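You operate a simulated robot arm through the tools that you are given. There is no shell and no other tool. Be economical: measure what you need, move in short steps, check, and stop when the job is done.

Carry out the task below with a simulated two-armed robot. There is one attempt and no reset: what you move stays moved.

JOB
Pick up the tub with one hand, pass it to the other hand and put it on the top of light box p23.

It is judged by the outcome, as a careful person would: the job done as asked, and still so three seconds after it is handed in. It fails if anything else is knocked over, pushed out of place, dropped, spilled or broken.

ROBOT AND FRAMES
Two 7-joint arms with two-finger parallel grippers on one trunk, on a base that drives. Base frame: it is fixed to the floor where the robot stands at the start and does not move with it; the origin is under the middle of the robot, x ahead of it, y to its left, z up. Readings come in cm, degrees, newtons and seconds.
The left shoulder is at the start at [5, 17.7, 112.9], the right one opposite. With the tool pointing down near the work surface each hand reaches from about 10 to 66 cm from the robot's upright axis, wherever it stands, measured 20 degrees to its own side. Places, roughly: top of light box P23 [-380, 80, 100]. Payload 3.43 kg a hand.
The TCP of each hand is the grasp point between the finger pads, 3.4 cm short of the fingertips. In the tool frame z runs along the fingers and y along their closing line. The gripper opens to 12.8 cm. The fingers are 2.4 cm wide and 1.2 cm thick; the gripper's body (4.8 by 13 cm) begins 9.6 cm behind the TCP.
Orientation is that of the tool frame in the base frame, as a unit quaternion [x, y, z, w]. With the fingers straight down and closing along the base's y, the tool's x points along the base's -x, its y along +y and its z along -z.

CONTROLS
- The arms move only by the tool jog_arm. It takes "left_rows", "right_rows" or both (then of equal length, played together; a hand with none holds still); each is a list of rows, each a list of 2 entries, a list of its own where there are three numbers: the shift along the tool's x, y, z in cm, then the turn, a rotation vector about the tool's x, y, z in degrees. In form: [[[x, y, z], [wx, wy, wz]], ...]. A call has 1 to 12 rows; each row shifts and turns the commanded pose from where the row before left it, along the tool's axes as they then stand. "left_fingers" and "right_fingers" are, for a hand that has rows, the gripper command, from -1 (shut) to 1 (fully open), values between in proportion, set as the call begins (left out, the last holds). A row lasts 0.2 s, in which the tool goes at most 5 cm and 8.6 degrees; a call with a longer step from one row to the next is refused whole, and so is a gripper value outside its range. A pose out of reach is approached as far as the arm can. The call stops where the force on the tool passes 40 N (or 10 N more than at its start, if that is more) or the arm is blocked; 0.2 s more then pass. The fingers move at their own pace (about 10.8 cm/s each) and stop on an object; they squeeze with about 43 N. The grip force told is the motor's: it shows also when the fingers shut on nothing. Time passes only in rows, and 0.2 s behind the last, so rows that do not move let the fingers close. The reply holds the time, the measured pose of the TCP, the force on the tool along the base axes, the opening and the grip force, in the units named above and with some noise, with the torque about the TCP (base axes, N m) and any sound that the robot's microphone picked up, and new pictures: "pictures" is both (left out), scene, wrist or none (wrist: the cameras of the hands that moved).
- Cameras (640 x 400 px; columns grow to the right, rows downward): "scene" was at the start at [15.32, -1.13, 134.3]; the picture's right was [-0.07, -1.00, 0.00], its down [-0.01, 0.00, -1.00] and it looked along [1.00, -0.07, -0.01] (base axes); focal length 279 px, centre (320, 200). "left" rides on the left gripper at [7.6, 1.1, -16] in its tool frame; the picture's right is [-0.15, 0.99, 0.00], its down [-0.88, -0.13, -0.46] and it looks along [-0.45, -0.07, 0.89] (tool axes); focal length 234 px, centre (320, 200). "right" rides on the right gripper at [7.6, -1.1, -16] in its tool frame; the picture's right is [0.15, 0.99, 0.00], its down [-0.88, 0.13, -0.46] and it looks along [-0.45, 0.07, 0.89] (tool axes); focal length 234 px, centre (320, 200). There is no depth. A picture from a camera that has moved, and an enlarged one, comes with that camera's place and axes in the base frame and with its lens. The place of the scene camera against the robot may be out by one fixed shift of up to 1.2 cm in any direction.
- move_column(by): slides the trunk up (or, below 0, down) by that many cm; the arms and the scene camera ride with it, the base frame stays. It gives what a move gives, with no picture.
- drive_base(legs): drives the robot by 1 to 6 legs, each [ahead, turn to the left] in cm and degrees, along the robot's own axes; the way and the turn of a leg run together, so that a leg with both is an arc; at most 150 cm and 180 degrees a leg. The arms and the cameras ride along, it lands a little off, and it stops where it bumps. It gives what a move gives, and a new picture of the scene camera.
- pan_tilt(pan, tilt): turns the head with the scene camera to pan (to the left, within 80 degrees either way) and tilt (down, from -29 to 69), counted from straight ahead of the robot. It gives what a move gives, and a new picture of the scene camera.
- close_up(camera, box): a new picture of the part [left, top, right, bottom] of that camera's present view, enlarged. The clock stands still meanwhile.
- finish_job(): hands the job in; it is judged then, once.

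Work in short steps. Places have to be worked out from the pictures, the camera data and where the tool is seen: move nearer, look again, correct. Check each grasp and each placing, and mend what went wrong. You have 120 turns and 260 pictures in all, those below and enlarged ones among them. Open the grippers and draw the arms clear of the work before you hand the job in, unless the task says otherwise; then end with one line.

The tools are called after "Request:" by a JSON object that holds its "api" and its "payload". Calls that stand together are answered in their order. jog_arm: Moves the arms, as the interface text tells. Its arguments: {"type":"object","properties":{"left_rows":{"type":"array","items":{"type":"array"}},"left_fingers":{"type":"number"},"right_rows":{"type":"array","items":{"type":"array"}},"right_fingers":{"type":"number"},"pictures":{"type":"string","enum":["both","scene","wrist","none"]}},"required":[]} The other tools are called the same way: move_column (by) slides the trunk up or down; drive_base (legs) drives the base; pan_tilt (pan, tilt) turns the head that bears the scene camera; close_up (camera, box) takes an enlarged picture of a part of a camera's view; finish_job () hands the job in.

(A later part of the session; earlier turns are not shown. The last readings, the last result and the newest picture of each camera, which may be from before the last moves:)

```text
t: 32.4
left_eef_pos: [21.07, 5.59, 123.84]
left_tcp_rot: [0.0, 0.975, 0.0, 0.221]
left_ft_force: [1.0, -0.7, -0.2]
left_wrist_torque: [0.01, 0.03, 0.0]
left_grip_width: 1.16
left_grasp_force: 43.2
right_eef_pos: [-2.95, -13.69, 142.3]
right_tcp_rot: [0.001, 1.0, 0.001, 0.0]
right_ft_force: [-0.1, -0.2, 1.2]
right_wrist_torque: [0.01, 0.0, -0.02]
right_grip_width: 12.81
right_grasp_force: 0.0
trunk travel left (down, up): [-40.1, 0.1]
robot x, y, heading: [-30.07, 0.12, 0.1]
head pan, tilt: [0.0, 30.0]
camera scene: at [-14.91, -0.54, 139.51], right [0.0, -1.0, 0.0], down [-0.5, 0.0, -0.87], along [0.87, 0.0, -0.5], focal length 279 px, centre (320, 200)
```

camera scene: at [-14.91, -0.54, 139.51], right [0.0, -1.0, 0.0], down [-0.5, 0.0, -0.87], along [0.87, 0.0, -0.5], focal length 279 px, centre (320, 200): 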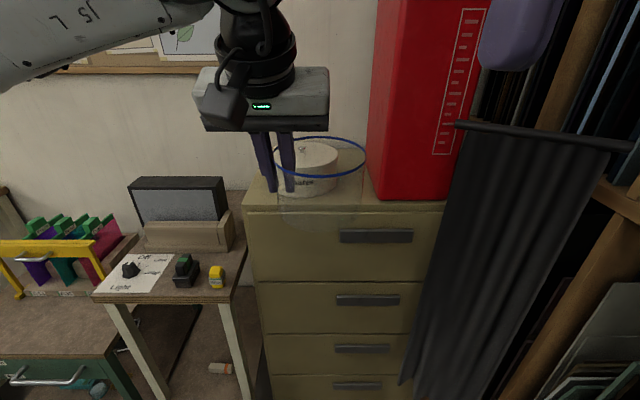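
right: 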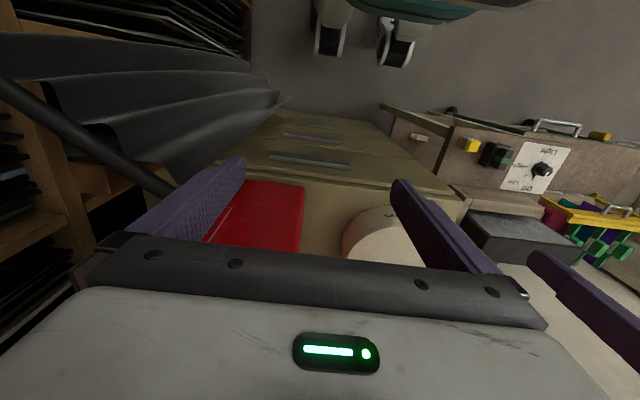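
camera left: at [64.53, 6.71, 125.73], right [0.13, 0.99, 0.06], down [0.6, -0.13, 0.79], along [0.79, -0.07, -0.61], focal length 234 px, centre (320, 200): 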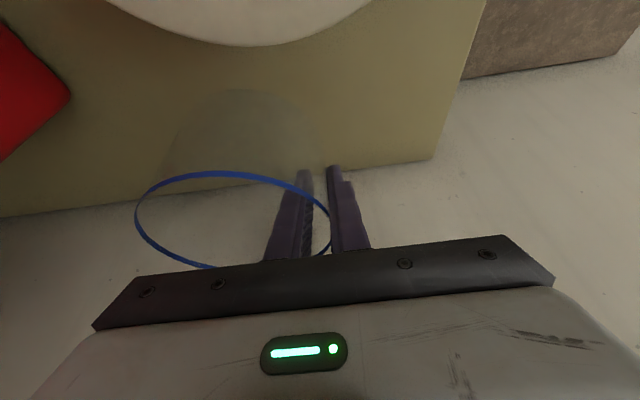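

The tub is steady in the left hand; its rim centre is about [21, -0.6, 125.8]. I bring the left hand 6 cm nearer while leaning the right hand slightly the other way and setting its fingers part open.

Request:
{"api": "jog_arm", "payload": {"left_rows": [[[2.7, 0, -1.3], [0, 0, 0]], [[2.7, 0, -1.3], [0, 0, 0]], [[0, 0, 0], [0, 0, 0]]], "right_rows": [[[0, 0, 0], [0, 4, 0]], [[0, 0, 0], [0, 4.4, 0]], [[0, 0, 0], [0, 0, 0]]], "right_fingers": -0.06, "pictures": "none"}}

```text
t: 33.2
left_eef_pos: [15.24, 5.59, 123.62]
left_tcp_rot: [-0.002, 0.975, -0.002, 0.22]
left_ft_force: [-0.8, -0.2, -1.0]
left_wrist_torque: [0.05, 0.03, -0.07]
left_grip_width: 1.19
left_grasp_force: 43.1
right_eef_pos: [-2.96, -13.83, 140.5]
right_tcp_rot: [0.001, 0.997, 0.003, -0.072]
right_ft_force: [-0.1, 0.2, 0.3]
right_wrist_torque: [0.01, 0.02, -0.02]
right_grip_width: 6.02
right_grasp_force: 0.1
right hand out of reach, approached as far as the arm can: row 1, 2
trunk travel left (down, up): [-40.1, 0.1]
robot x, y, heading: [-30.03, 0.18, 0.1]
head pan, tilt: [0.0, 30.0]
```

I bring the right hand forward at this height, keeping it to the right.

Request:
{"api": "jog_arm", "payload": {"right_rows": [[[-4.72, 0, -0.3], [0, 0, 0]], [[-4.72, 0, -0.3], [0, 0, 0]], [[-4.72, 0, -0.3], [0, 0, 0]], [[-4.72, 0, -0.3], [0, 0, 0]], [[0, 0, 0], [0, 0, 0]]]}}

```text
t: 34.4
left_eef_pos: [15.12, 5.5, 123.68]
left_tcp_rot: [0.0, 0.976, 0.0, 0.22]
left_ft_force: [0.3, -0.5, -1.5]
left_wrist_torque: [0.04, -0.04, -0.01]
left_grip_width: 1.2
left_grasp_force: 43.4
right_eef_pos: [14.57, -13.91, 136.47]
right_tcp_rot: [0.001, 0.997, 0.003, -0.072]
right_ft_force: [-0.8, 0.3, 0.6]
right_wrist_torque: [0.02, 0.04, 0.04]
right_grip_width: 6.03
right_grasp_force: 0.0
right hand out of reach, approached as far as the arm can: row 3, 4
trunk travel left (down, up): [-40.1, 0.1]
robot x, y, heading: [-30.15, 0.0, 0.2]
head pan, tilt: [0.0, 30.0]
camera scene: at [-14.99, -0.55, 139.53], right [0.0, -1.0, 0.0], down [-0.5, 0.0, -0.87], along [0.87, 0.0, -0.5], focal length 279 px, centre (320, 200)
camera right: at [9.28, -14.96, 153.21], right [-0.14, 0.99, 0.02], down [0.94, 0.13, 0.33], along [0.32, 0.07, -0.94], focal length 234 px, centre (320, 200)
```

scene: 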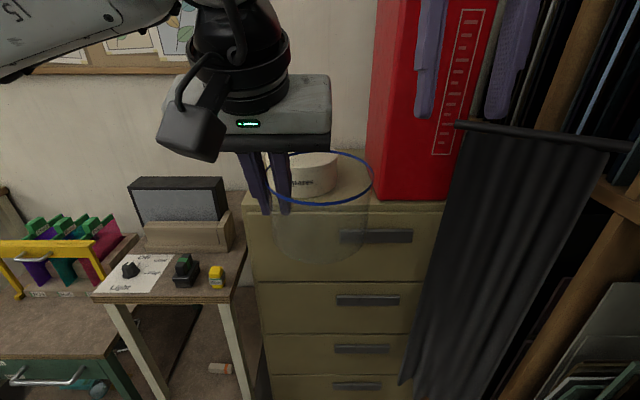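
right: 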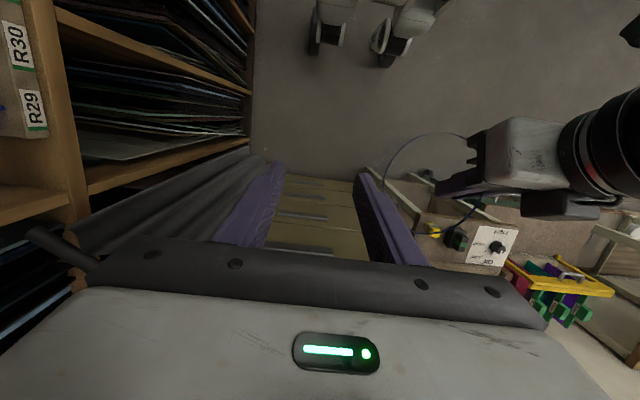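

Right hand is at the reach limit up here; I lower it beside the tub to z≈130.5 (tips above the rim), then sidestep over the right wall.

Request:
{"api": "jog_arm", "payload": {"right_rows": [[[-1.13, 0, 2.87], [0, 0, 0]], [[-1.13, 0, 2.87], [0, 0, 0]], [[0, 3.6, 0], [0, 0, 0]], [[0, 3.6, 0], [0, 0, 0]], [[0, 0, 0], [0, 0, 0]]]}}

Request:
{"api": "close_up", "payload": {"camera": "scene", "box": [200, 60, 440, 210]}}

```text
t: 35.6
left_eef_pos: [15.2, 5.45, 123.52]
left_tcp_rot: [0.0, 0.975, 0.0, 0.222]
left_ft_force: [-0.6, -0.4, -0.4]
left_wrist_torque: [0.03, 0.02, -0.02]
left_grip_width: 1.14
left_grasp_force: 42.7
right_eef_pos: [15.98, -6.54, 130.44]
right_tcp_rot: [0.002, 0.997, 0.002, -0.073]
right_ft_force: [-0.6, -0.5, 0.7]
right_wrist_torque: [0.03, 0.04, -0.02]
right_grip_width: 6.01
right_grasp_force: 0.0
trunk travel left (down, up): [-40.1, 0.1]
robot x, y, heading: [-30.46, -0.18, 0.0]
head pan, tilt: [0.0, 30.0]
camera scene: at [-14.92, -0.61, 139.51], right [0.0, -1.0, 0.0], down [-0.5, 0.0, -0.87], along [0.87, 0.0, -0.5], focal length 279 px, centre (320, 200)
camera right: at [10.75, -7.62, 147.28], right [-0.14, 0.99, 0.02], down [0.94, 0.13, 0.32], along [0.32, 0.07, -0.95], focal length 234 px, centre (320, 200)
```

scene: 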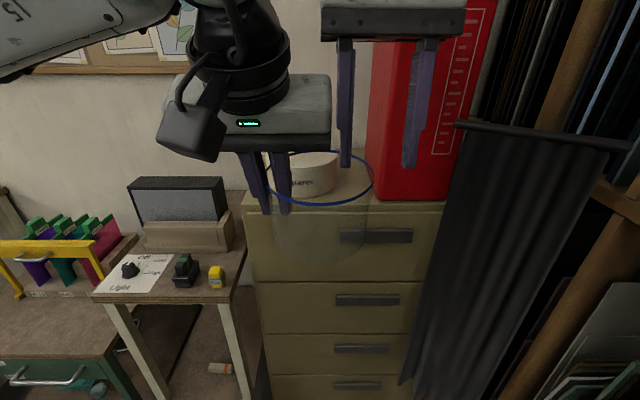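
right: 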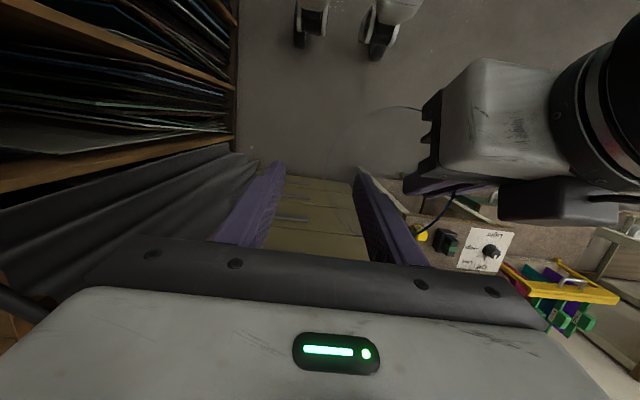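

```text
2.67 times, centred on (320, 135) of scene
camera zoom: at [-14.92, -0.61, 139.51], right [0.0, -1.0, 0.0], down [-0.5, 0.0, -0.87], along [0.87, 0.0, -0.5], focal length 745 px, centre (320, 373)
```

zoom: 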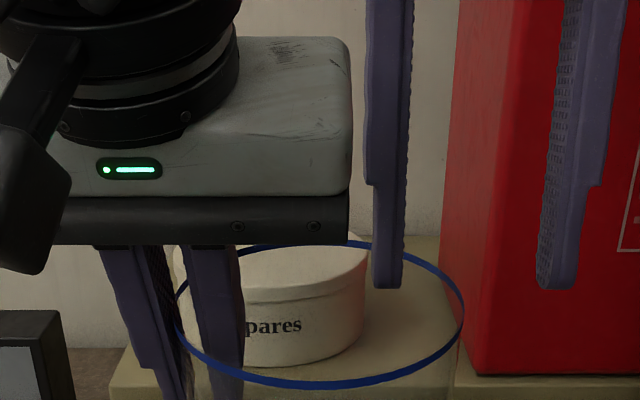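

Comparing finger centre and wall in the picture, the wall's middle is at y≈-6.05, so I shift 0.5 cm inward and lower the right hand to z≈124.

Request:
{"api": "jog_arm", "payload": {"right_rows": [[[-0.3, 0.5, 2.2], [0, 0, 0]], [[-0.33, 0, 2.2], [0, 0, 0]], [[-0.33, 0, 2.2], [0, 0, 0]], [[0, 0, 0], [0, 0, 0]]]}}

Request:
{"api": "close_up", "payload": {"camera": "scene", "box": [200, 100, 440, 250]}}

```text
t: 36.6
left_eef_pos: [15.23, 5.62, 123.67]
left_tcp_rot: [0.0, 0.975, -0.001, 0.22]
left_ft_force: [0.1, 0.0, -1.0]
left_wrist_torque: [0.02, 0.0, -0.01]
left_grip_width: 1.15
left_grasp_force: 42.9
right_eef_pos: [16.03, -6.09, 123.69]
right_tcp_rot: [0.002, 0.997, 0.003, -0.073]
right_ft_force: [0.3, 0.8, -0.6]
right_wrist_torque: [0.01, 0.0, -0.04]
right_grip_width: 6.02
right_grasp_force: 0.0
trunk travel left (down, up): [-40.1, 0.1]
robot x, y, heading: [-30.37, 0.01, 0.0]
head pan, tilt: [0.0, 30.0]
camera scene: at [-14.94, -0.52, 139.52], right [0.0, -1.0, 0.0], down [-0.5, 0.0, -0.87], along [0.87, 0.0, -0.5], focal length 279 px, centre (320, 200)
camera right: at [10.72, -7.25, 140.52], right [-0.14, 0.99, 0.02], down [0.94, 0.13, 0.32], along [0.32, 0.07, -0.95], focal length 234 px, centre (320, 200)
```

scene: 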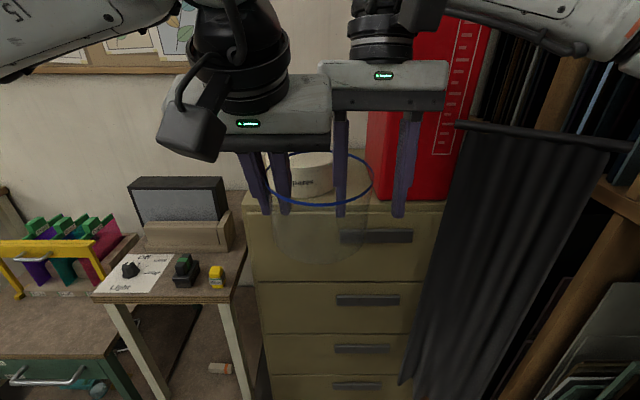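
right: 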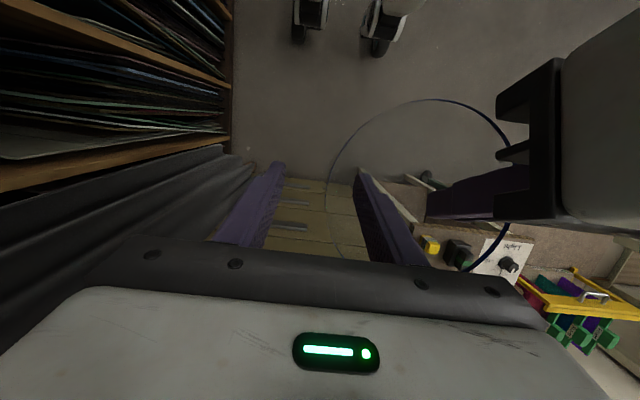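

```text
2.67 times, centred on (320, 175) of scene
camera zoom: at [-14.94, -0.52, 139.52], right [0.0, -1.0, 0.0], down [-0.5, 0.0, -0.87], along [0.87, 0.0, -0.5], focal length 745 px, centre (320, 267)
```

zoom: 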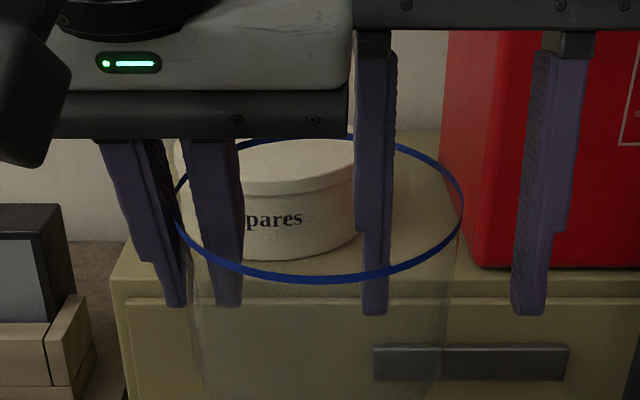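

Both views put the outer rim at the right fingers' centre line, so I shift 0.4 cm further inward and then close the right fingers.

Request:
{"api": "jog_arm", "payload": {"right_rows": [[[0, 0.4, 0], [0, 0, 0]], [[0, 0, 0], [0, 0, 0]]], "pictures": "none"}}

Request:
{"api": "jog_arm", "payload": {"right_rows": [[[0, 0, 0], [0, 0, 0]], [[0, 0, 0], [0, 0, 0]], [[0, 0, 0], [0, 0, 0]], [[0, 0, 0], [0, 0, 0]]], "right_fingers": -1}}

```text
t: 37.2
left_eef_pos: [15.3, 5.5, 123.61]
left_tcp_rot: [0.0, 0.975, -0.001, 0.221]
left_ft_force: [-0.4, 0.0, -0.8]
left_wrist_torque: [0.05, -0.05, 0.03]
left_grip_width: 1.15
left_grasp_force: 43.2
right_eef_pos: [16.08, -5.77, 123.65]
right_tcp_rot: [0.001, 0.997, 0.002, -0.073]
right_ft_force: [-0.3, 0.1, -0.3]
right_wrist_torque: [0.01, 0.02, -0.02]
right_grip_width: 6.03
right_grasp_force: 0.1
trunk travel left (down, up): [-40.1, 0.1]
robot x, y, heading: [-30.66, 0.39, 0.2]
head pan, tilt: [0.0, 30.0]
```

```text
t: 38.2
left_eef_pos: [15.33, 5.21, 123.69]
left_tcp_rot: [0.0, 0.975, -0.005, 0.222]
left_ft_force: [13.9, -27.3, 3.3]
left_wrist_torque: [0.78, 1.15, 0.05]
left_grip_width: 1.14
left_grasp_force: 43.1
right_eef_pos: [15.83, -5.56, 123.62]
right_tcp_rot: [-0.003, 0.997, 0.002, -0.074]
right_ft_force: [-13.4, 26.8, -2.9]
right_wrist_torque: [-1.13, -1.22, 1.25]
right_grip_width: 1.36
right_grasp_force: 43.6
trunk travel left (down, up): [-40.1, 0.1]
robot x, y, heading: [-30.42, 0.19, 0.2]
head pan, tilt: [0.0, 30.0]
camera scene: at [-14.91, -0.54, 139.51], right [0.0, -1.0, 0.0], down [-0.5, 0.0, -0.87], along [0.87, 0.0, -0.5], focal length 279 px, centre (320, 200)
camera right: at [10.67, -6.68, 140.5], right [-0.15, 0.99, 0.03], down [0.94, 0.13, 0.32], along [0.31, 0.07, -0.95], focal length 234 px, centre (320, 200)
```

scene: 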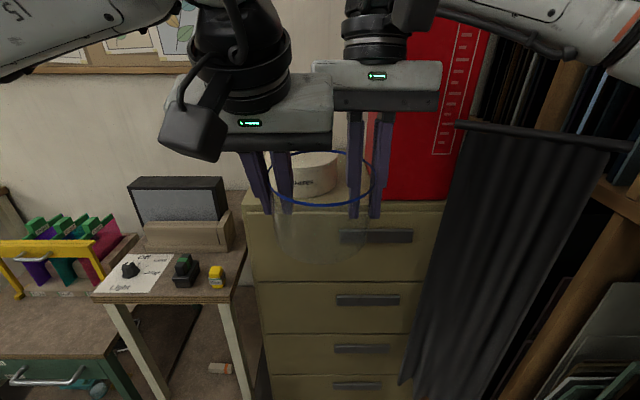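
right: 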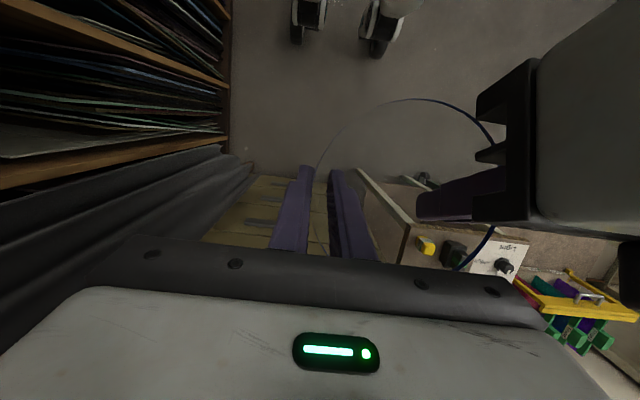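

Both hold, with ~27 N of pull between them. I ease the right hand 0.4 cm toward the tub to relieve it before the left lets go.

Request:
{"api": "jog_arm", "payload": {"right_rows": [[[0.1, 0.2, 0], [0, 0, 0]], [[0.1, 0.2, 0], [0, 0, 0]], [[0, 0, 0], [0, 0, 0]]], "pictures": "none"}}

```text
t: 39.0
left_eef_pos: [15.22, 5.44, 123.7]
left_tcp_rot: [0.001, 0.975, -0.004, 0.221]
left_ft_force: [7.6, -18.7, 6.9]
left_wrist_torque: [0.07, 0.38, -0.54]
left_grip_width: 1.16
left_grasp_force: 42.7
right_eef_pos: [15.73, -5.36, 123.63]
right_tcp_rot: [0.002, 0.997, 0.001, -0.074]
right_ft_force: [-8.7, 18.4, -6.7]
right_wrist_torque: [-0.87, -0.42, 1.27]
right_grip_width: 1.36
right_grasp_force: 42.5
trunk travel left (down, up): [-40.1, 0.1]
robot x, y, heading: [-30.29, 0.28, -0.1]
head pan, tilt: [0.0, 30.0]
```

Request:
{"api": "jog_arm", "payload": {"right_rows": [[[0.15, 0.25, 0], [0, 0, 0]], [[0.1, 0.2, 0], [0, 0, 0]], [[0, 0, 0], [0, 0, 0]]], "pictures": "none"}}

```text
t: 39.8
left_eef_pos: [15.1, 5.63, 123.69]
left_tcp_rot: [-0.001, 0.975, 0.0, 0.22]
left_ft_force: [-4.2, 4.6, 12.2]
left_wrist_torque: [-0.89, -0.34, -1.56]
left_grip_width: 1.17
left_grasp_force: 43.6
right_eef_pos: [15.69, -5.2, 123.64]
right_tcp_rot: [0.004, 0.997, -0.001, -0.073]
right_ft_force: [4.4, -4.4, -13.2]
right_wrist_torque: [-0.46, 0.26, 1.12]
right_grip_width: 1.34
right_grasp_force: 43.1
trunk travel left (down, up): [-40.1, 0.1]
robot x, y, heading: [-30.36, -0.03, 0.1]
head pan, tilt: [0.0, 30.0]
```

The pull is relieved. I open the left fingers to 6 cm, still in place.

Request:
{"api": "jog_arm", "payload": {"left_rows": [[[0, 0, 0], [0, 0, 0]], [[0, 0, 0], [0, 0, 0]], [[0, 0, 0], [0, 0, 0]]], "left_fingers": -0.2, "pictures": "both"}}

Request:
{"api": "close_up", "payload": {"camera": "scene", "box": [200, 100, 440, 250]}}

```text
t: 40.6
left_eef_pos: [15.24, 5.52, 123.59]
left_tcp_rot: [-0.001, 0.975, 0.0, 0.221]
left_ft_force: [0.4, -0.6, 0.4]
left_wrist_torque: [-0.01, -0.02, 0.01]
left_grip_width: 5.1
left_grasp_force: 0.0
right_eef_pos: [15.57, -5.03, 123.75]
right_tcp_rot: [0.001, 0.997, 0.002, -0.073]
right_ft_force: [-0.5, 0.6, -0.5]
right_wrist_torque: [-0.08, 0.01, -0.03]
right_grip_width: 0.95
right_grasp_force: 42.7
trunk travel left (down, up): [-40.1, 0.1]
robot x, y, heading: [-29.9, -0.05, -0.1]
head pan, tilt: [0.0, 30.0]
camera scene: at [-14.91, -0.55, 139.51], right [0.0, -1.0, 0.0], down [-0.5, 0.0, -0.87], along [0.87, 0.0, -0.5], focal length 279 px, centre (320, 200)
camera left: at [1.6, 6.64, 134.76], right [0.13, 0.99, 0.06], down [0.6, -0.13, 0.79], along [0.79, -0.07, -0.61], focal length 234 px, centre (320, 200)
```

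scene: 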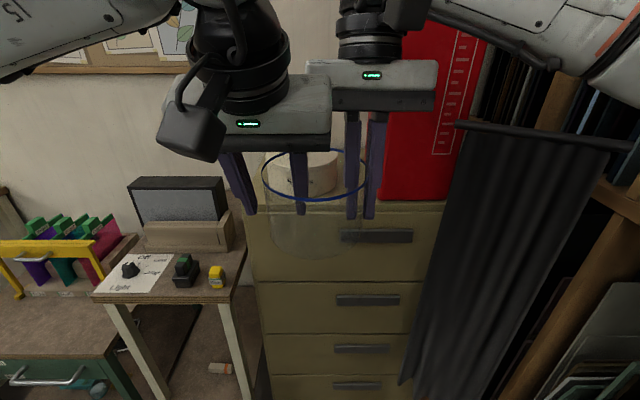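
left: 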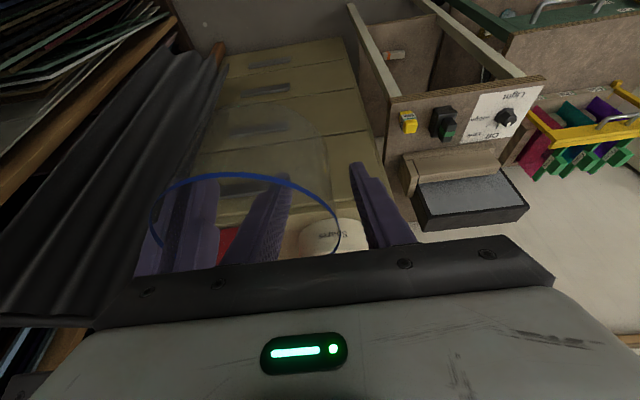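

```text
2.67 times, centred on (320, 175) of scene
camera zoom: at [-14.91, -0.55, 139.51], right [0.0, -1.0, 0.0], down [-0.5, 0.0, -0.87], along [0.87, 0.0, -0.5], focal length 745 px, centre (320, 267)
```

zoom: 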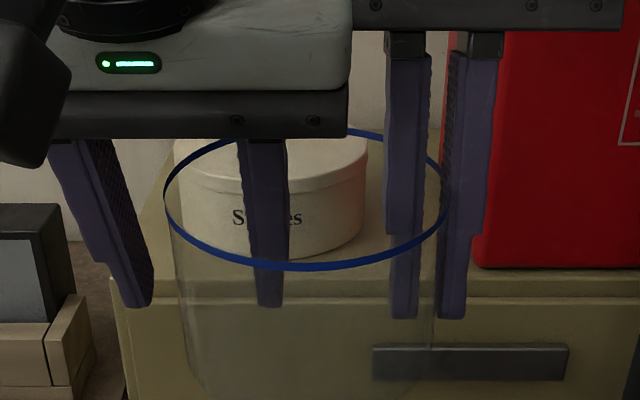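

The right hand alone holds the tub. I withdraw the left hand along its fingers, then aside to the left.

Request:
{"api": "jog_arm", "payload": {"left_rows": [[[0, 0, -3.5], [0, 0, 0]], [[0, 0, -4], [0, 0, 0]], [[0, 3, -1.5], [0, 0, 0]], [[0, 4.5, 0], [0, 0, 0]], [[0, 4.5, 0], [0, 0, 0]], [[0, 0, 0], [0, 0, 0]]], "pictures": "scene"}}

Request:
{"api": "close_up", "payload": {"camera": "scene", "box": [200, 80, 440, 280]}}

```text
t: 42.0
left_eef_pos: [11.26, 17.67, 132.04]
left_tcp_rot: [0.0, 0.975, 0.0, 0.22]
left_ft_force: [-0.1, -0.4, 0.9]
left_wrist_torque: [0.05, -0.02, -0.02]
left_grip_width: 5.11
left_grasp_force: 0.1
right_eef_pos: [15.57, -5.07, 123.69]
right_tcp_rot: [0.001, 0.997, 0.001, -0.073]
right_ft_force: [-0.1, 0.2, -0.2]
right_wrist_torque: [-0.01, 0.01, -0.01]
right_grip_width: 0.94
right_grasp_force: 43.4
trunk travel left (down, up): [-40.1, 0.1]
robot x, y, heading: [-30.28, -0.23, -0.1]
head pan, tilt: [0.0, 30.0]
camera scene: at [-14.89, -0.63, 139.51], right [0.0, -1.0, 0.0], down [-0.5, 0.0, -0.87], along [0.87, 0.0, -0.5], focal length 279 px, centre (320, 200)
```

scene: 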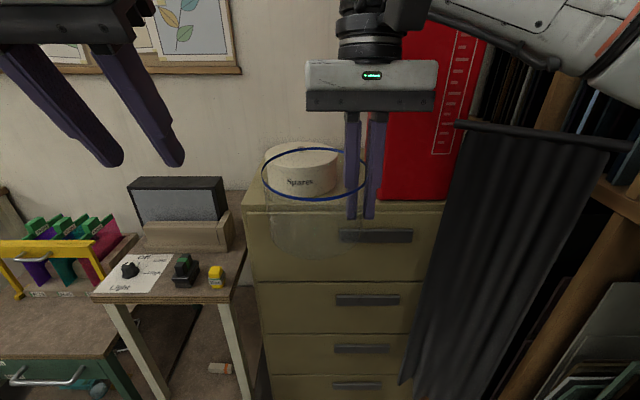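

```text
2.00 times, centred on (320, 180) of scene
camera zoom: at [-14.89, -0.63, 139.51], right [0.0, -1.0, 0.0], down [-0.5, 0.0, -0.87], along [0.87, 0.0, -0.5], focal length 559 px, centre (320, 240)
```

zoom: 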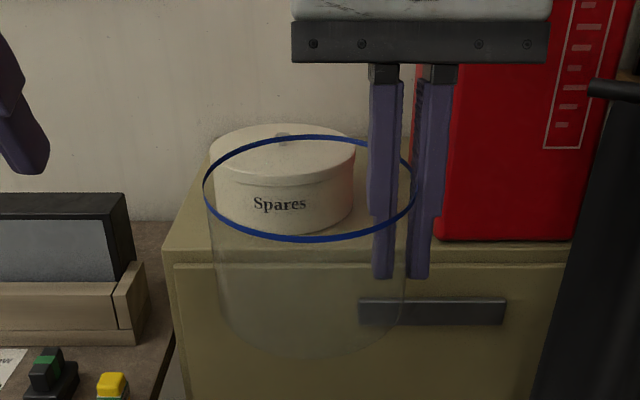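

The handover is done: the tub hangs level in the right hand. Now I turn left toward the far side of the room, 90° first, and look.

Request:
{"api": "drive_base", "payload": {"legs": [[0, 90]]}}

Request:
{"api": "pan_tilt", "payload": {"pan": 30, "tilt": 20}}

Request:
{"api": "pan_tilt", "payload": {"pan": 80, "tilt": 20}}

```text
t: 46.2
left_eef_pos: [-48.28, 41.43, 131.82]
left_tcp_rot: [0.692, -0.687, -0.156, -0.156]
left_ft_force: [0.2, 0.3, 0.5]
left_wrist_torque: [0.0, 0.0, -0.01]
left_grip_width: 5.12
left_grasp_force: 0.0
right_eef_pos: [-25.6, 45.93, 123.74]
right_tcp_rot: [0.707, -0.704, 0.05, 0.052]
right_ft_force: [0.2, -0.3, -0.8]
right_wrist_torque: [0.01, -0.07, -0.03]
right_grip_width: 0.94
right_grasp_force: 43.2
trunk travel left (down, up): [-40.1, 0.1]
robot x, y, heading: [-30.29, 0.09, 90.4]
head pan, tilt: [0.0, 30.0]
camera scene: at [-31.07, 15.5, 139.51], right [1.0, 0.01, 0.0], down [0.0, -0.5, -0.87], along [-0.01, 0.87, -0.5], focal length 279 px, centre (320, 200)
```

scene: 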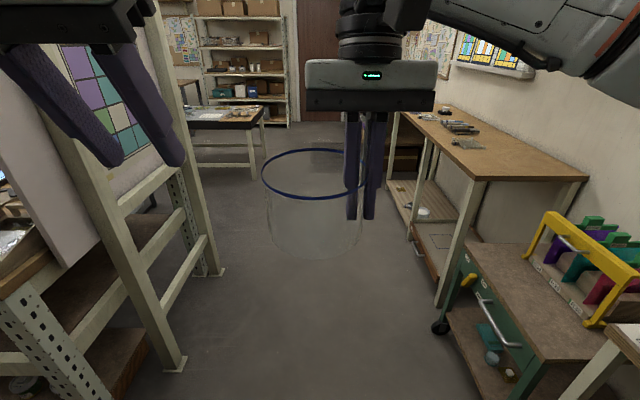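

```text
t: 47.2
left_eef_pos: [-48.3, 41.37, 131.95]
left_tcp_rot: [0.692, -0.687, -0.156, -0.156]
left_ft_force: [0.5, 0.0, 0.2]
left_wrist_torque: [0.04, -0.03, 0.0]
left_grip_width: 5.11
left_grasp_force: 0.1
right_eef_pos: [-25.56, 45.93, 123.68]
right_tcp_rot: [0.706, -0.704, 0.05, 0.053]
right_ft_force: [0.1, 0.2, -0.1]
right_wrist_torque: [-0.01, -0.06, -0.04]
right_grip_width: 0.92
right_grasp_force: 43.2
trunk travel left (down, up): [-40.1, 0.1]
robot x, y, heading: [-30.33, -0.05, 90.3]
head pan, tilt: [30.0, 20.0]
camera scene: at [-35.7, 14.5, 141.12], right [0.86, 0.5, 0.0], down [0.17, -0.3, -0.94], along [-0.47, 0.81, -0.34], focal length 279 px, centre (320, 200)
```

scene: 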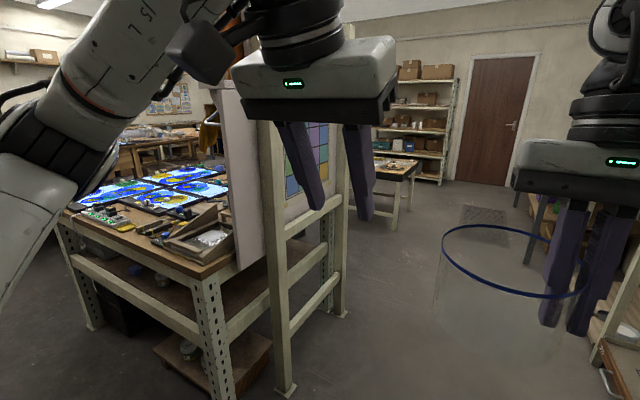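

```text
t: 48.4
left_eef_pos: [-48.26, 41.47, 131.96]
left_tcp_rot: [0.693, -0.687, -0.156, -0.156]
left_ft_force: [0.7, 0.3, -0.5]
left_wrist_torque: [-0.01, 0.02, -0.02]
left_grip_width: 5.11
left_grasp_force: 0.1
right_eef_pos: [-25.61, 45.85, 123.63]
right_tcp_rot: [0.706, -0.704, 0.05, 0.053]
right_ft_force: [0.1, 0.2, -0.5]
right_wrist_torque: [0.04, -0.04, -0.03]
right_grip_width: 0.88
right_grasp_force: 43.4
trunk travel left (down, up): [-40.1, 0.1]
robot x, y, heading: [-29.98, 0.47, 90.0]
head pan, tilt: [80.0, 20.0]
camera scene: at [-40.18, 8.03, 141.12], right [0.17, 0.99, 0.0], down [0.34, -0.06, -0.94], along [-0.93, 0.16, -0.34], focal length 279 px, centre (320, 200)
```

scene: 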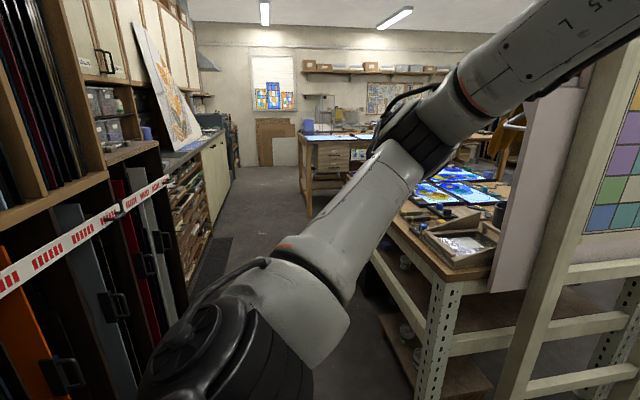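

The far bench with a glowing panel matches P23 near [-380, 80]; the aisle along y≈0 leads there. I turn left another ~89° and look ahead.

Request:
{"api": "drive_base", "payload": {"legs": [[0, 89]]}}

Request:
{"api": "pan_tilt", "payload": {"pan": 0, "tilt": 15}}

```text
t: 52.6
left_eef_pos: [-71.43, -18.6, 131.96]
left_tcp_rot: [0.975, 0.012, -0.221, 0.002]
left_ft_force: [0.5, 1.2, -0.5]
left_wrist_torque: [-0.01, -0.02, 0.01]
left_grip_width: 5.11
left_grasp_force: 0.1
right_eef_pos: [-76.22, 4.11, 123.74]
right_tcp_rot: [0.997, 0.009, 0.073, 0.001]
right_ft_force: [0.1, 0.0, -2.0]
right_wrist_torque: [0.02, 0.01, -0.03]
right_grip_width: 0.85
right_grasp_force: 43.2
trunk travel left (down, up): [-40.1, 0.1]
robot x, y, heading: [-30.62, -0.0, -178.7]
head pan, tilt: [80.0, 20.0]
camera scene: at [-39.39, -9.91, 141.12], right [-0.99, 0.15, 0.0], down [0.05, 0.34, -0.94], along [-0.14, -0.93, -0.34], focal length 279 px, centre (320, 200)
```

scene: 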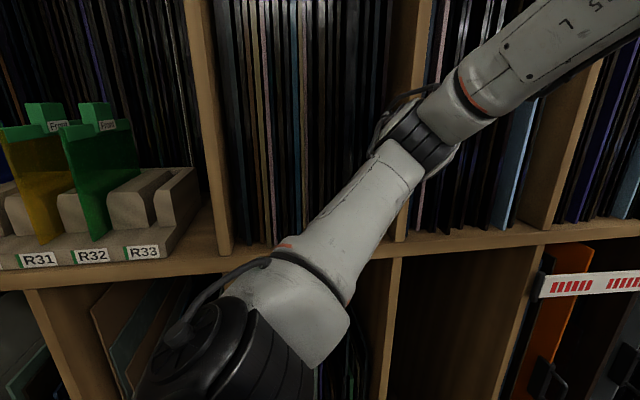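

```text
t: 54.2
left_eef_pos: [-71.35, -18.59, 131.96]
left_tcp_rot: [0.975, 0.01, -0.22, 0.001]
left_ft_force: [-0.3, 0.9, -1.3]
left_wrist_torque: [0.01, -0.02, 0.0]
left_grip_width: 5.12
left_grasp_force: 0.0
right_eef_pos: [-76.2, 4.06, 123.65]
right_tcp_rot: [0.997, 0.009, 0.074, 0.001]
right_ft_force: [0.3, 0.2, -1.1]
right_wrist_torque: [0.05, -0.01, -0.02]
right_grip_width: 0.89
right_grasp_force: 42.6
trunk travel left (down, up): [-40.1, 0.1]
robot x, y, heading: [-30.57, 0.41, -178.9]
head pan, tilt: [0.0, 15.0]
camera scene: at [-47.3, -0.88, 141.93], right [-0.02, 1.0, 0.0], down [0.26, 0.01, -0.97], along [-0.97, -0.02, -0.26], focal length 279 px, centre (320, 200)
```

scene: 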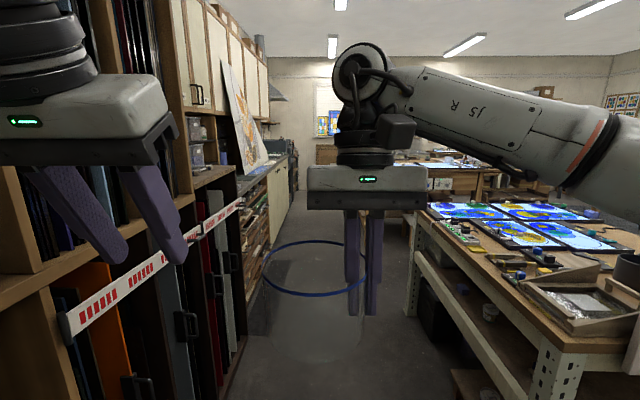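

The aisle is clear from y≈-60 to +60. I correct the heading slightly and drive 150 cm.

Request:
{"api": "drive_base", "payload": {"legs": [[0, -2.5], [140, 0]]}}

Request:
{"api": "pan_tilt", "payload": {"pan": -25, "tilt": 15}}

```text
t: 61.5
left_eef_pos: [-211.95, -13.27, 132.02]
left_tcp_rot: [0.975, -0.011, -0.221, -0.003]
left_ft_force: [0.2, 0.3, 0.0]
left_wrist_torque: [0.01, 0.02, 0.01]
left_grip_width: 5.11
left_grasp_force: 0.0
right_eef_pos: [-215.86, 9.45, 123.64]
right_tcp_rot: [0.997, -0.013, 0.073, 0.003]
right_ft_force: [-0.3, 0.6, -0.7]
right_wrist_torque: [0.05, -0.02, 0.01]
right_grip_width: 0.85
right_grasp_force: 42.4
trunk travel left (down, up): [-40.1, 0.1]
robot x, y, heading: [-170.1, 3.37, 178.7]
head pan, tilt: [0.0, 15.0]
camera scene: at [-187.09, 3.26, 141.93], right [0.03, 1.0, 0.0], down [0.26, -0.01, -0.97], along [-0.97, 0.02, -0.26], focal length 279 px, centre (320, 200)
```

scene: 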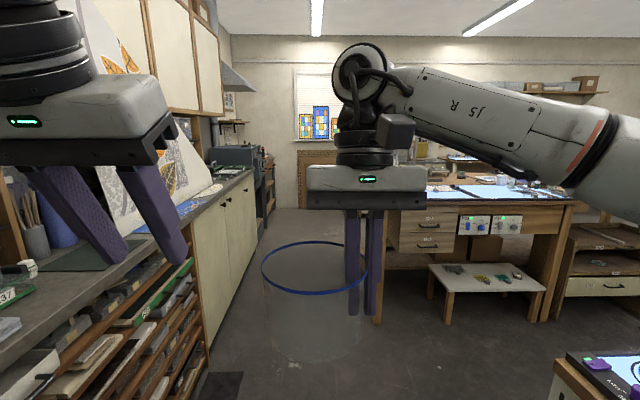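

```text
t: 62.4
left_eef_pos: [-211.95, -13.23, 131.96]
left_tcp_rot: [0.975, -0.011, -0.221, -0.004]
left_ft_force: [0.4, 0.6, -1.4]
left_wrist_torque: [0.01, 0.02, 0.01]
left_grip_width: 5.08
left_grasp_force: 0.0
right_eef_pos: [-215.7, 9.51, 123.73]
right_tcp_rot: [0.997, -0.014, 0.072, 0.002]
right_ft_force: [0.4, -0.2, -0.6]
right_wrist_torque: [0.05, -0.01, -0.01]
right_grip_width: 0.84
right_grasp_force: 42.1
trunk travel left (down, up): [-40.1, 0.1]
robot x, y, heading: [-170.05, 3.23, 178.4]
head pan, tilt: [-25.0, 15.0]
camera scene: at [-186.1, 7.18, 141.93], right [0.44, 0.9, 0.0], down [0.23, -0.12, -0.97], along [-0.87, 0.43, -0.26], focal length 279 px, centre (320, 200)
```

scene: 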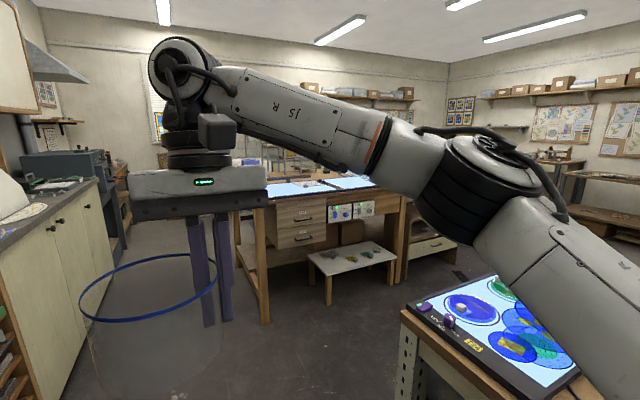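

The bench with drawers and light boxes faces me, front edge near x≈-360, y from 47 to 170. I drive 90 cm on and look for the labels.

Request:
{"api": "drive_base", "payload": {"legs": [[90, 0]]}}

Request:
{"api": "pan_tilt", "payload": {"pan": -45, "tilt": 25}}

```text
t: 67.1
left_eef_pos: [-301.1, -11.94, 131.94]
left_tcp_rot: [0.975, -0.006, -0.221, -0.003]
left_ft_force: [-0.5, 0.4, 0.0]
left_wrist_torque: [-0.01, -0.02, -0.03]
left_grip_width: 5.12
left_grasp_force: 0.1
right_eef_pos: [-305.04, 10.7, 123.7]
right_tcp_rot: [0.997, -0.008, 0.072, 0.002]
right_ft_force: [1.1, 0.8, -0.6]
right_wrist_torque: [0.0, 0.0, 0.0]
right_grip_width: 0.8
right_grasp_force: 41.7
trunk travel left (down, up): [-40.1, 0.1]
robot x, y, heading: [-259.25, 5.63, 179.0]
head pan, tilt: [-25.0, 15.0]
camera scene: at [-275.32, 8.75, 141.93], right [0.44, 0.9, 0.0], down [0.23, -0.11, -0.97], along [-0.87, 0.42, -0.26], focal length 279 px, centre (320, 200)
```

scene: 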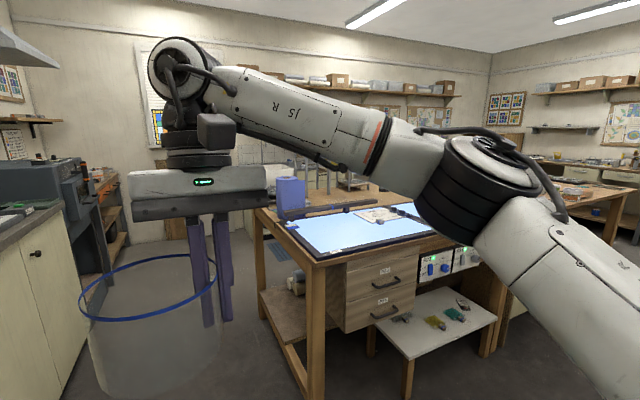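

```text
t: 68.0
left_eef_pos: [-300.99, -11.86, 132.04]
left_tcp_rot: [0.976, -0.006, -0.22, -0.002]
left_ft_force: [0.5, 0.1, 0.4]
left_wrist_torque: [-0.01, 0.0, 0.01]
left_grip_width: 5.1
left_grasp_force: 0.1
right_eef_pos: [-305.1, 10.83, 123.76]
right_tcp_rot: [0.997, -0.008, 0.073, 0.003]
right_ft_force: [-0.3, -0.3, -1.0]
right_wrist_torque: [-0.02, -0.03, 0.01]
right_grip_width: 0.79
right_grasp_force: 42.7
trunk travel left (down, up): [-40.1, 0.1]
robot x, y, heading: [-259.12, 5.29, 179.2]
head pan, tilt: [-45.0, 25.0]
camera scene: at [-273.31, 11.29, 140.31], right [0.72, 0.7, 0.0], down [0.29, -0.3, -0.91], along [-0.63, 0.65, -0.42], focal length 279 px, centre (320, 200)
```

scene: 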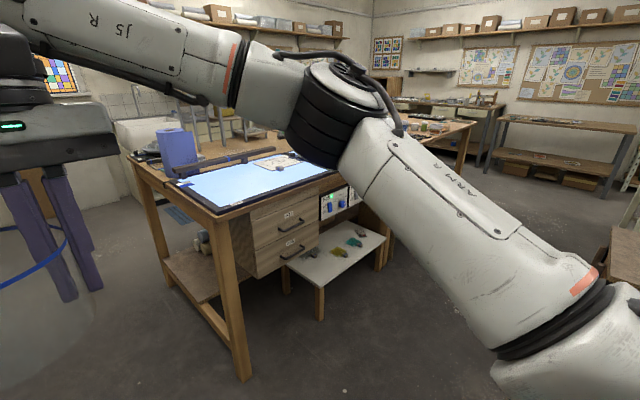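

I zoom on the light boxes for the labels.

Request:
{"api": "close_up", "payload": {"camera": "scene", "box": [120, 110, 380, 270]}}

Request:
{"api": "pan_tilt", "payload": {"pan": -25, "tilt": 25}}

Request:
{"api": "close_up", "payload": {"camera": "scene", "box": [240, 100, 480, 250]}}

```text
2.46 times, centred on (250, 190) of scene
camera zoom: at [-273.31, 11.29, 140.31], right [0.72, 0.7, 0.0], down [0.29, -0.3, -0.91], along [-0.63, 0.65, -0.42], focal length 688 px, centre (492, 225)
```

zoom: 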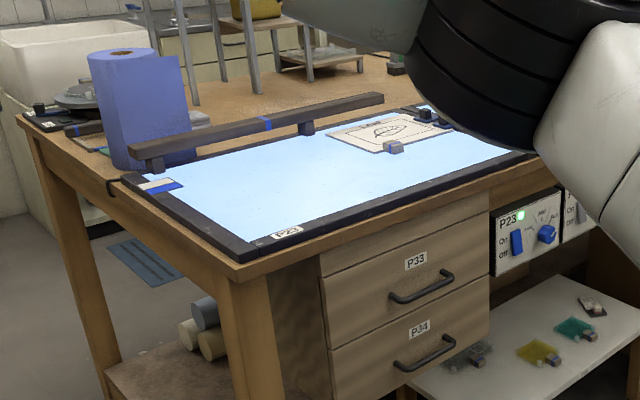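

```text
t: 68.8
left_eef_pos: [-300.85, -12.05, 131.97]
left_tcp_rot: [0.975, -0.006, -0.221, -0.003]
left_ft_force: [0.3, -0.1, 0.4]
left_wrist_torque: [0.02, -0.05, 0.0]
left_grip_width: 5.13
left_grasp_force: 0.1
right_eef_pos: [-305.09, 10.68, 123.69]
right_tcp_rot: [0.997, -0.008, 0.073, 0.002]
right_ft_force: [-0.9, 0.0, -0.2]
right_wrist_torque: [0.07, -0.04, -0.04]
right_grip_width: 0.81
right_grasp_force: 42.3
trunk travel left (down, up): [-40.1, 0.1]
robot x, y, heading: [-258.88, 5.27, 179.1]
head pan, tilt: [-25.0, 25.0]
camera scene: at [-275.18, 8.71, 140.31], right [0.44, 0.9, 0.0], down [0.38, -0.18, -0.91], along [-0.82, 0.4, -0.42], focal length 279 px, centre (320, 200)
```

scene: 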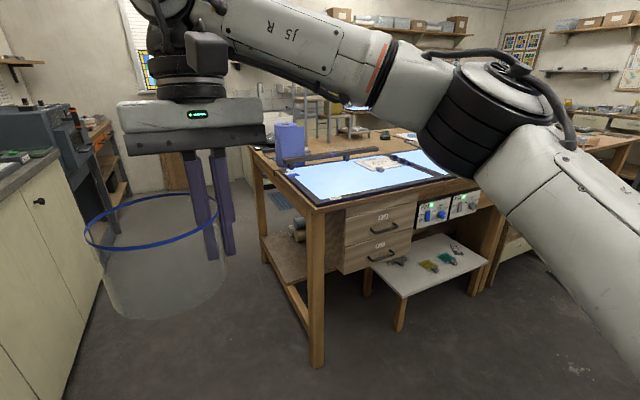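

```text
2.67 times, centred on (360, 175) of scene
camera zoom: at [-275.18, 8.71, 140.31], right [0.44, 0.9, 0.0], down [0.38, -0.18, -0.91], along [-0.82, 0.4, -0.42], focal length 745 px, centre (213, 267)
```

zoom: 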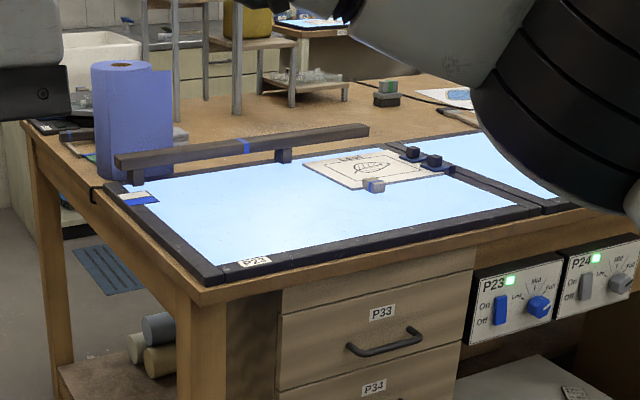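

P23 is the left light box: top about x -350…-390, y 46…103, z≈100, with a card at the back right, a bar along the back and a paper roll at the back left. Free spot: about [-366, 66]. I drive to roughly [-314, 65] and face the bench.

Request:
{"api": "drive_base", "payload": {"legs": [[0, -46.5], [80, 0]]}}

```text
t: 75.1
left_eef_pos: [-353.55, 80.95, 131.89]
left_tcp_rot: [0.894, -0.389, -0.202, -0.089]
left_ft_force: [0.1, -0.3, -1.0]
left_wrist_torque: [-0.02, 0.0, 0.0]
left_grip_width: 5.11
left_grasp_force: 0.1
right_eef_pos: [-339.83, 99.69, 123.57]
right_tcp_rot: [0.913, -0.4, 0.067, 0.031]
right_ft_force: [0.8, 0.9, -0.3]
right_wrist_torque: [0.04, -0.08, 0.0]
right_grip_width: 0.78
right_grasp_force: 42.1
trunk travel left (down, up): [-40.1, 0.1]
robot x, y, heading: [-312.31, 62.37, 132.7]
head pan, tilt: [-25.0, 25.0]
camera scene: at [-320.51, 75.96, 140.3], right [0.95, 0.31, 0.0], down [0.13, -0.4, -0.91], along [-0.28, 0.86, -0.42], focal length 279 px, centre (320, 200)
```

scene: 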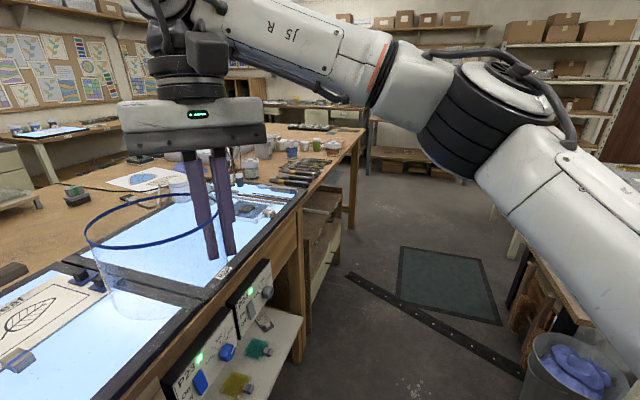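

Clear so far. I turn left 47° to face the bench squarely.

Request:
{"api": "drive_base", "payload": {"legs": [[0, 47]]}}

Request:
{"api": "pan_tilt", "payload": {"pan": 0, "tilt": 38}}

```text
t: 77.7
left_eef_pos: [-353.51, 44.51, 131.96]
left_tcp_rot: [0.975, 0.006, -0.221, 0.0]
left_ft_force: [0.1, -0.3, 0.1]
left_wrist_torque: [-0.03, -0.01, 0.02]
left_grip_width: 5.12
left_grasp_force: 0.1
right_eef_pos: [-358.14, 66.95, 123.69]
right_tcp_rot: [0.997, 0.004, 0.073, 0.0]
right_ft_force: [-0.4, -0.1, -0.1]
right_wrist_torque: [0.04, 0.0, -0.01]
right_grip_width: 0.79
right_grasp_force: 41.5
trunk travel left (down, up): [-40.1, 0.1]
robot x, y, heading: [-312.3, 62.64, -179.4]
head pan, tilt: [-25.0, 25.0]
camera scene: at [-328.3, 65.72, 140.31], right [0.41, 0.91, 0.0], down [0.38, -0.17, -0.91], along [-0.83, 0.37, -0.42], focal length 279 px, centre (320, 200)
```

scene: 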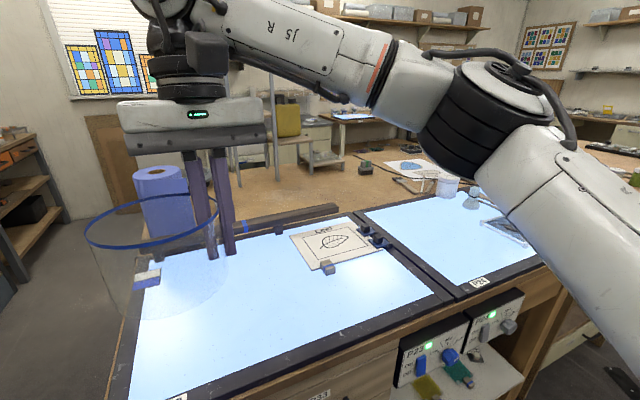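

```text
t: 78.6
left_eef_pos: [-353.63, 44.48, 131.92]
left_tcp_rot: [0.976, 0.006, -0.22, 0.0]
left_ft_force: [0.9, 0.1, -0.4]
left_wrist_torque: [-0.01, -0.05, -0.02]
left_grip_width: 5.12
left_grasp_force: 0.0
right_eef_pos: [-358.21, 67.02, 123.71]
right_tcp_rot: [0.997, 0.004, 0.073, 0.002]
right_ft_force: [-0.7, 0.4, -0.7]
right_wrist_torque: [0.04, 0.03, 0.01]
right_grip_width: 0.77
right_grasp_force: 41.2
trunk travel left (down, up): [-40.1, 0.1]
robot x, y, heading: [-312.32, 62.79, -179.4]
head pan, tilt: [0.0, 38.0]
camera scene: at [-328.54, 61.87, 138.28], right [-0.01, 1.0, 0.0], down [0.62, 0.01, -0.79], along [-0.79, -0.01, -0.62], focal length 279 px, centre (320, 200)
```

scene: 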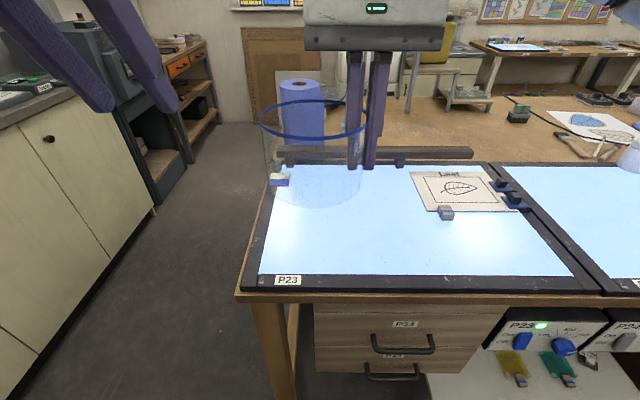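

I am squarely in front of P23. I lower the tub 8 cm and 3.5 cm to the right, then 9.8 cm ahead, to centre it over the free spot.

Request:
{"api": "jog_arm", "payload": {"right_rows": [[[-0.38, -1.2, 2.64], [0, 0, 0]], [[-0.38, -1.2, 2.64], [0, 0, 0]], [[-0.38, -1.1, 2.64], [0, 0, 0]], [[-3.2, 0, -0.47], [0, 0, 0]], [[-3.2, 0, -0.47], [0, 0, 0]], [[-3.3, 0, -0.47], [0, 0, 0]], [[0, 0, 0], [0, 0, 0]]]}}

Request:
{"api": "close_up", "payload": {"camera": "scene", "box": [220, 60, 460, 210]}}

```text
t: 80.2
left_eef_pos: [-353.46, 44.49, 131.94]
left_tcp_rot: [0.975, 0.006, -0.221, 0.0]
left_ft_force: [-0.4, 0.4, -0.2]
left_wrist_torque: [0.03, -0.01, 0.01]
left_grip_width: 5.12
left_grasp_force: 0.0
right_eef_pos: [-368.03, 70.53, 115.76]
right_tcp_rot: [0.997, 0.004, 0.074, 0.001]
right_ft_force: [0.2, -0.1, -0.6]
right_wrist_torque: [0.02, -0.01, 0.02]
right_grip_width: 0.76
right_grasp_force: 41.5
trunk travel left (down, up): [-40.1, 0.1]
robot x, y, heading: [-312.47, 62.75, -179.5]
head pan, tilt: [0.0, 38.0]
camera scene: at [-328.52, 61.92, 138.28], right [-0.01, 1.0, 0.0], down [0.62, 0.01, -0.79], along [-0.79, -0.01, -0.62], focal length 279 px, centre (320, 200)
camera right: at [-362.95, 71.83, 132.53], right [0.15, -0.99, 0.02], down [-0.94, -0.14, 0.32], along [-0.32, -0.07, -0.95], focal length 234 px, centre (320, 200)
```

scene: 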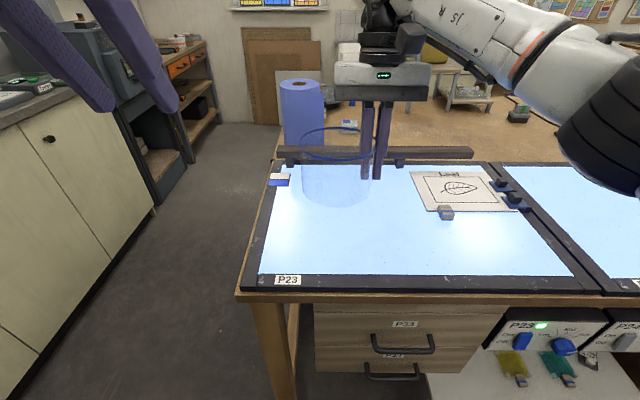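
right: 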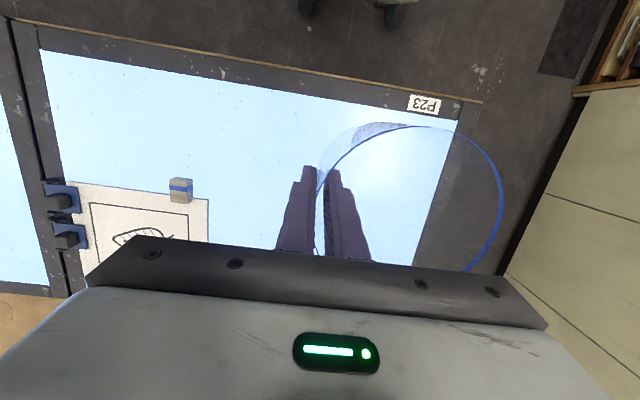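

```text
2.67 times, centred on (340, 135) of scene
camera zoom: at [-328.52, 61.92, 138.28], right [-0.01, 1.0, 0.0], down [0.62, 0.01, -0.79], along [-0.79, -0.01, -0.62], focal length 745 px, centre (267, 373)
```

zoom: 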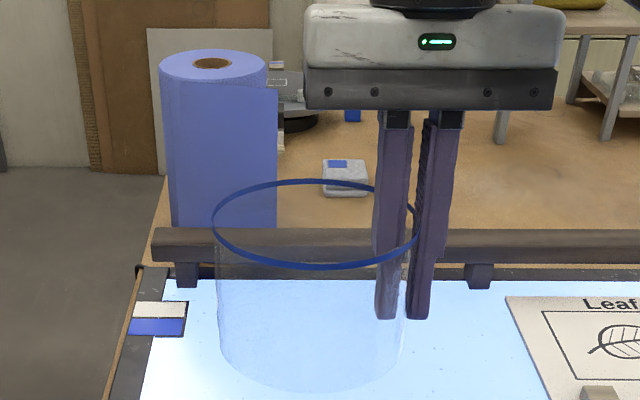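

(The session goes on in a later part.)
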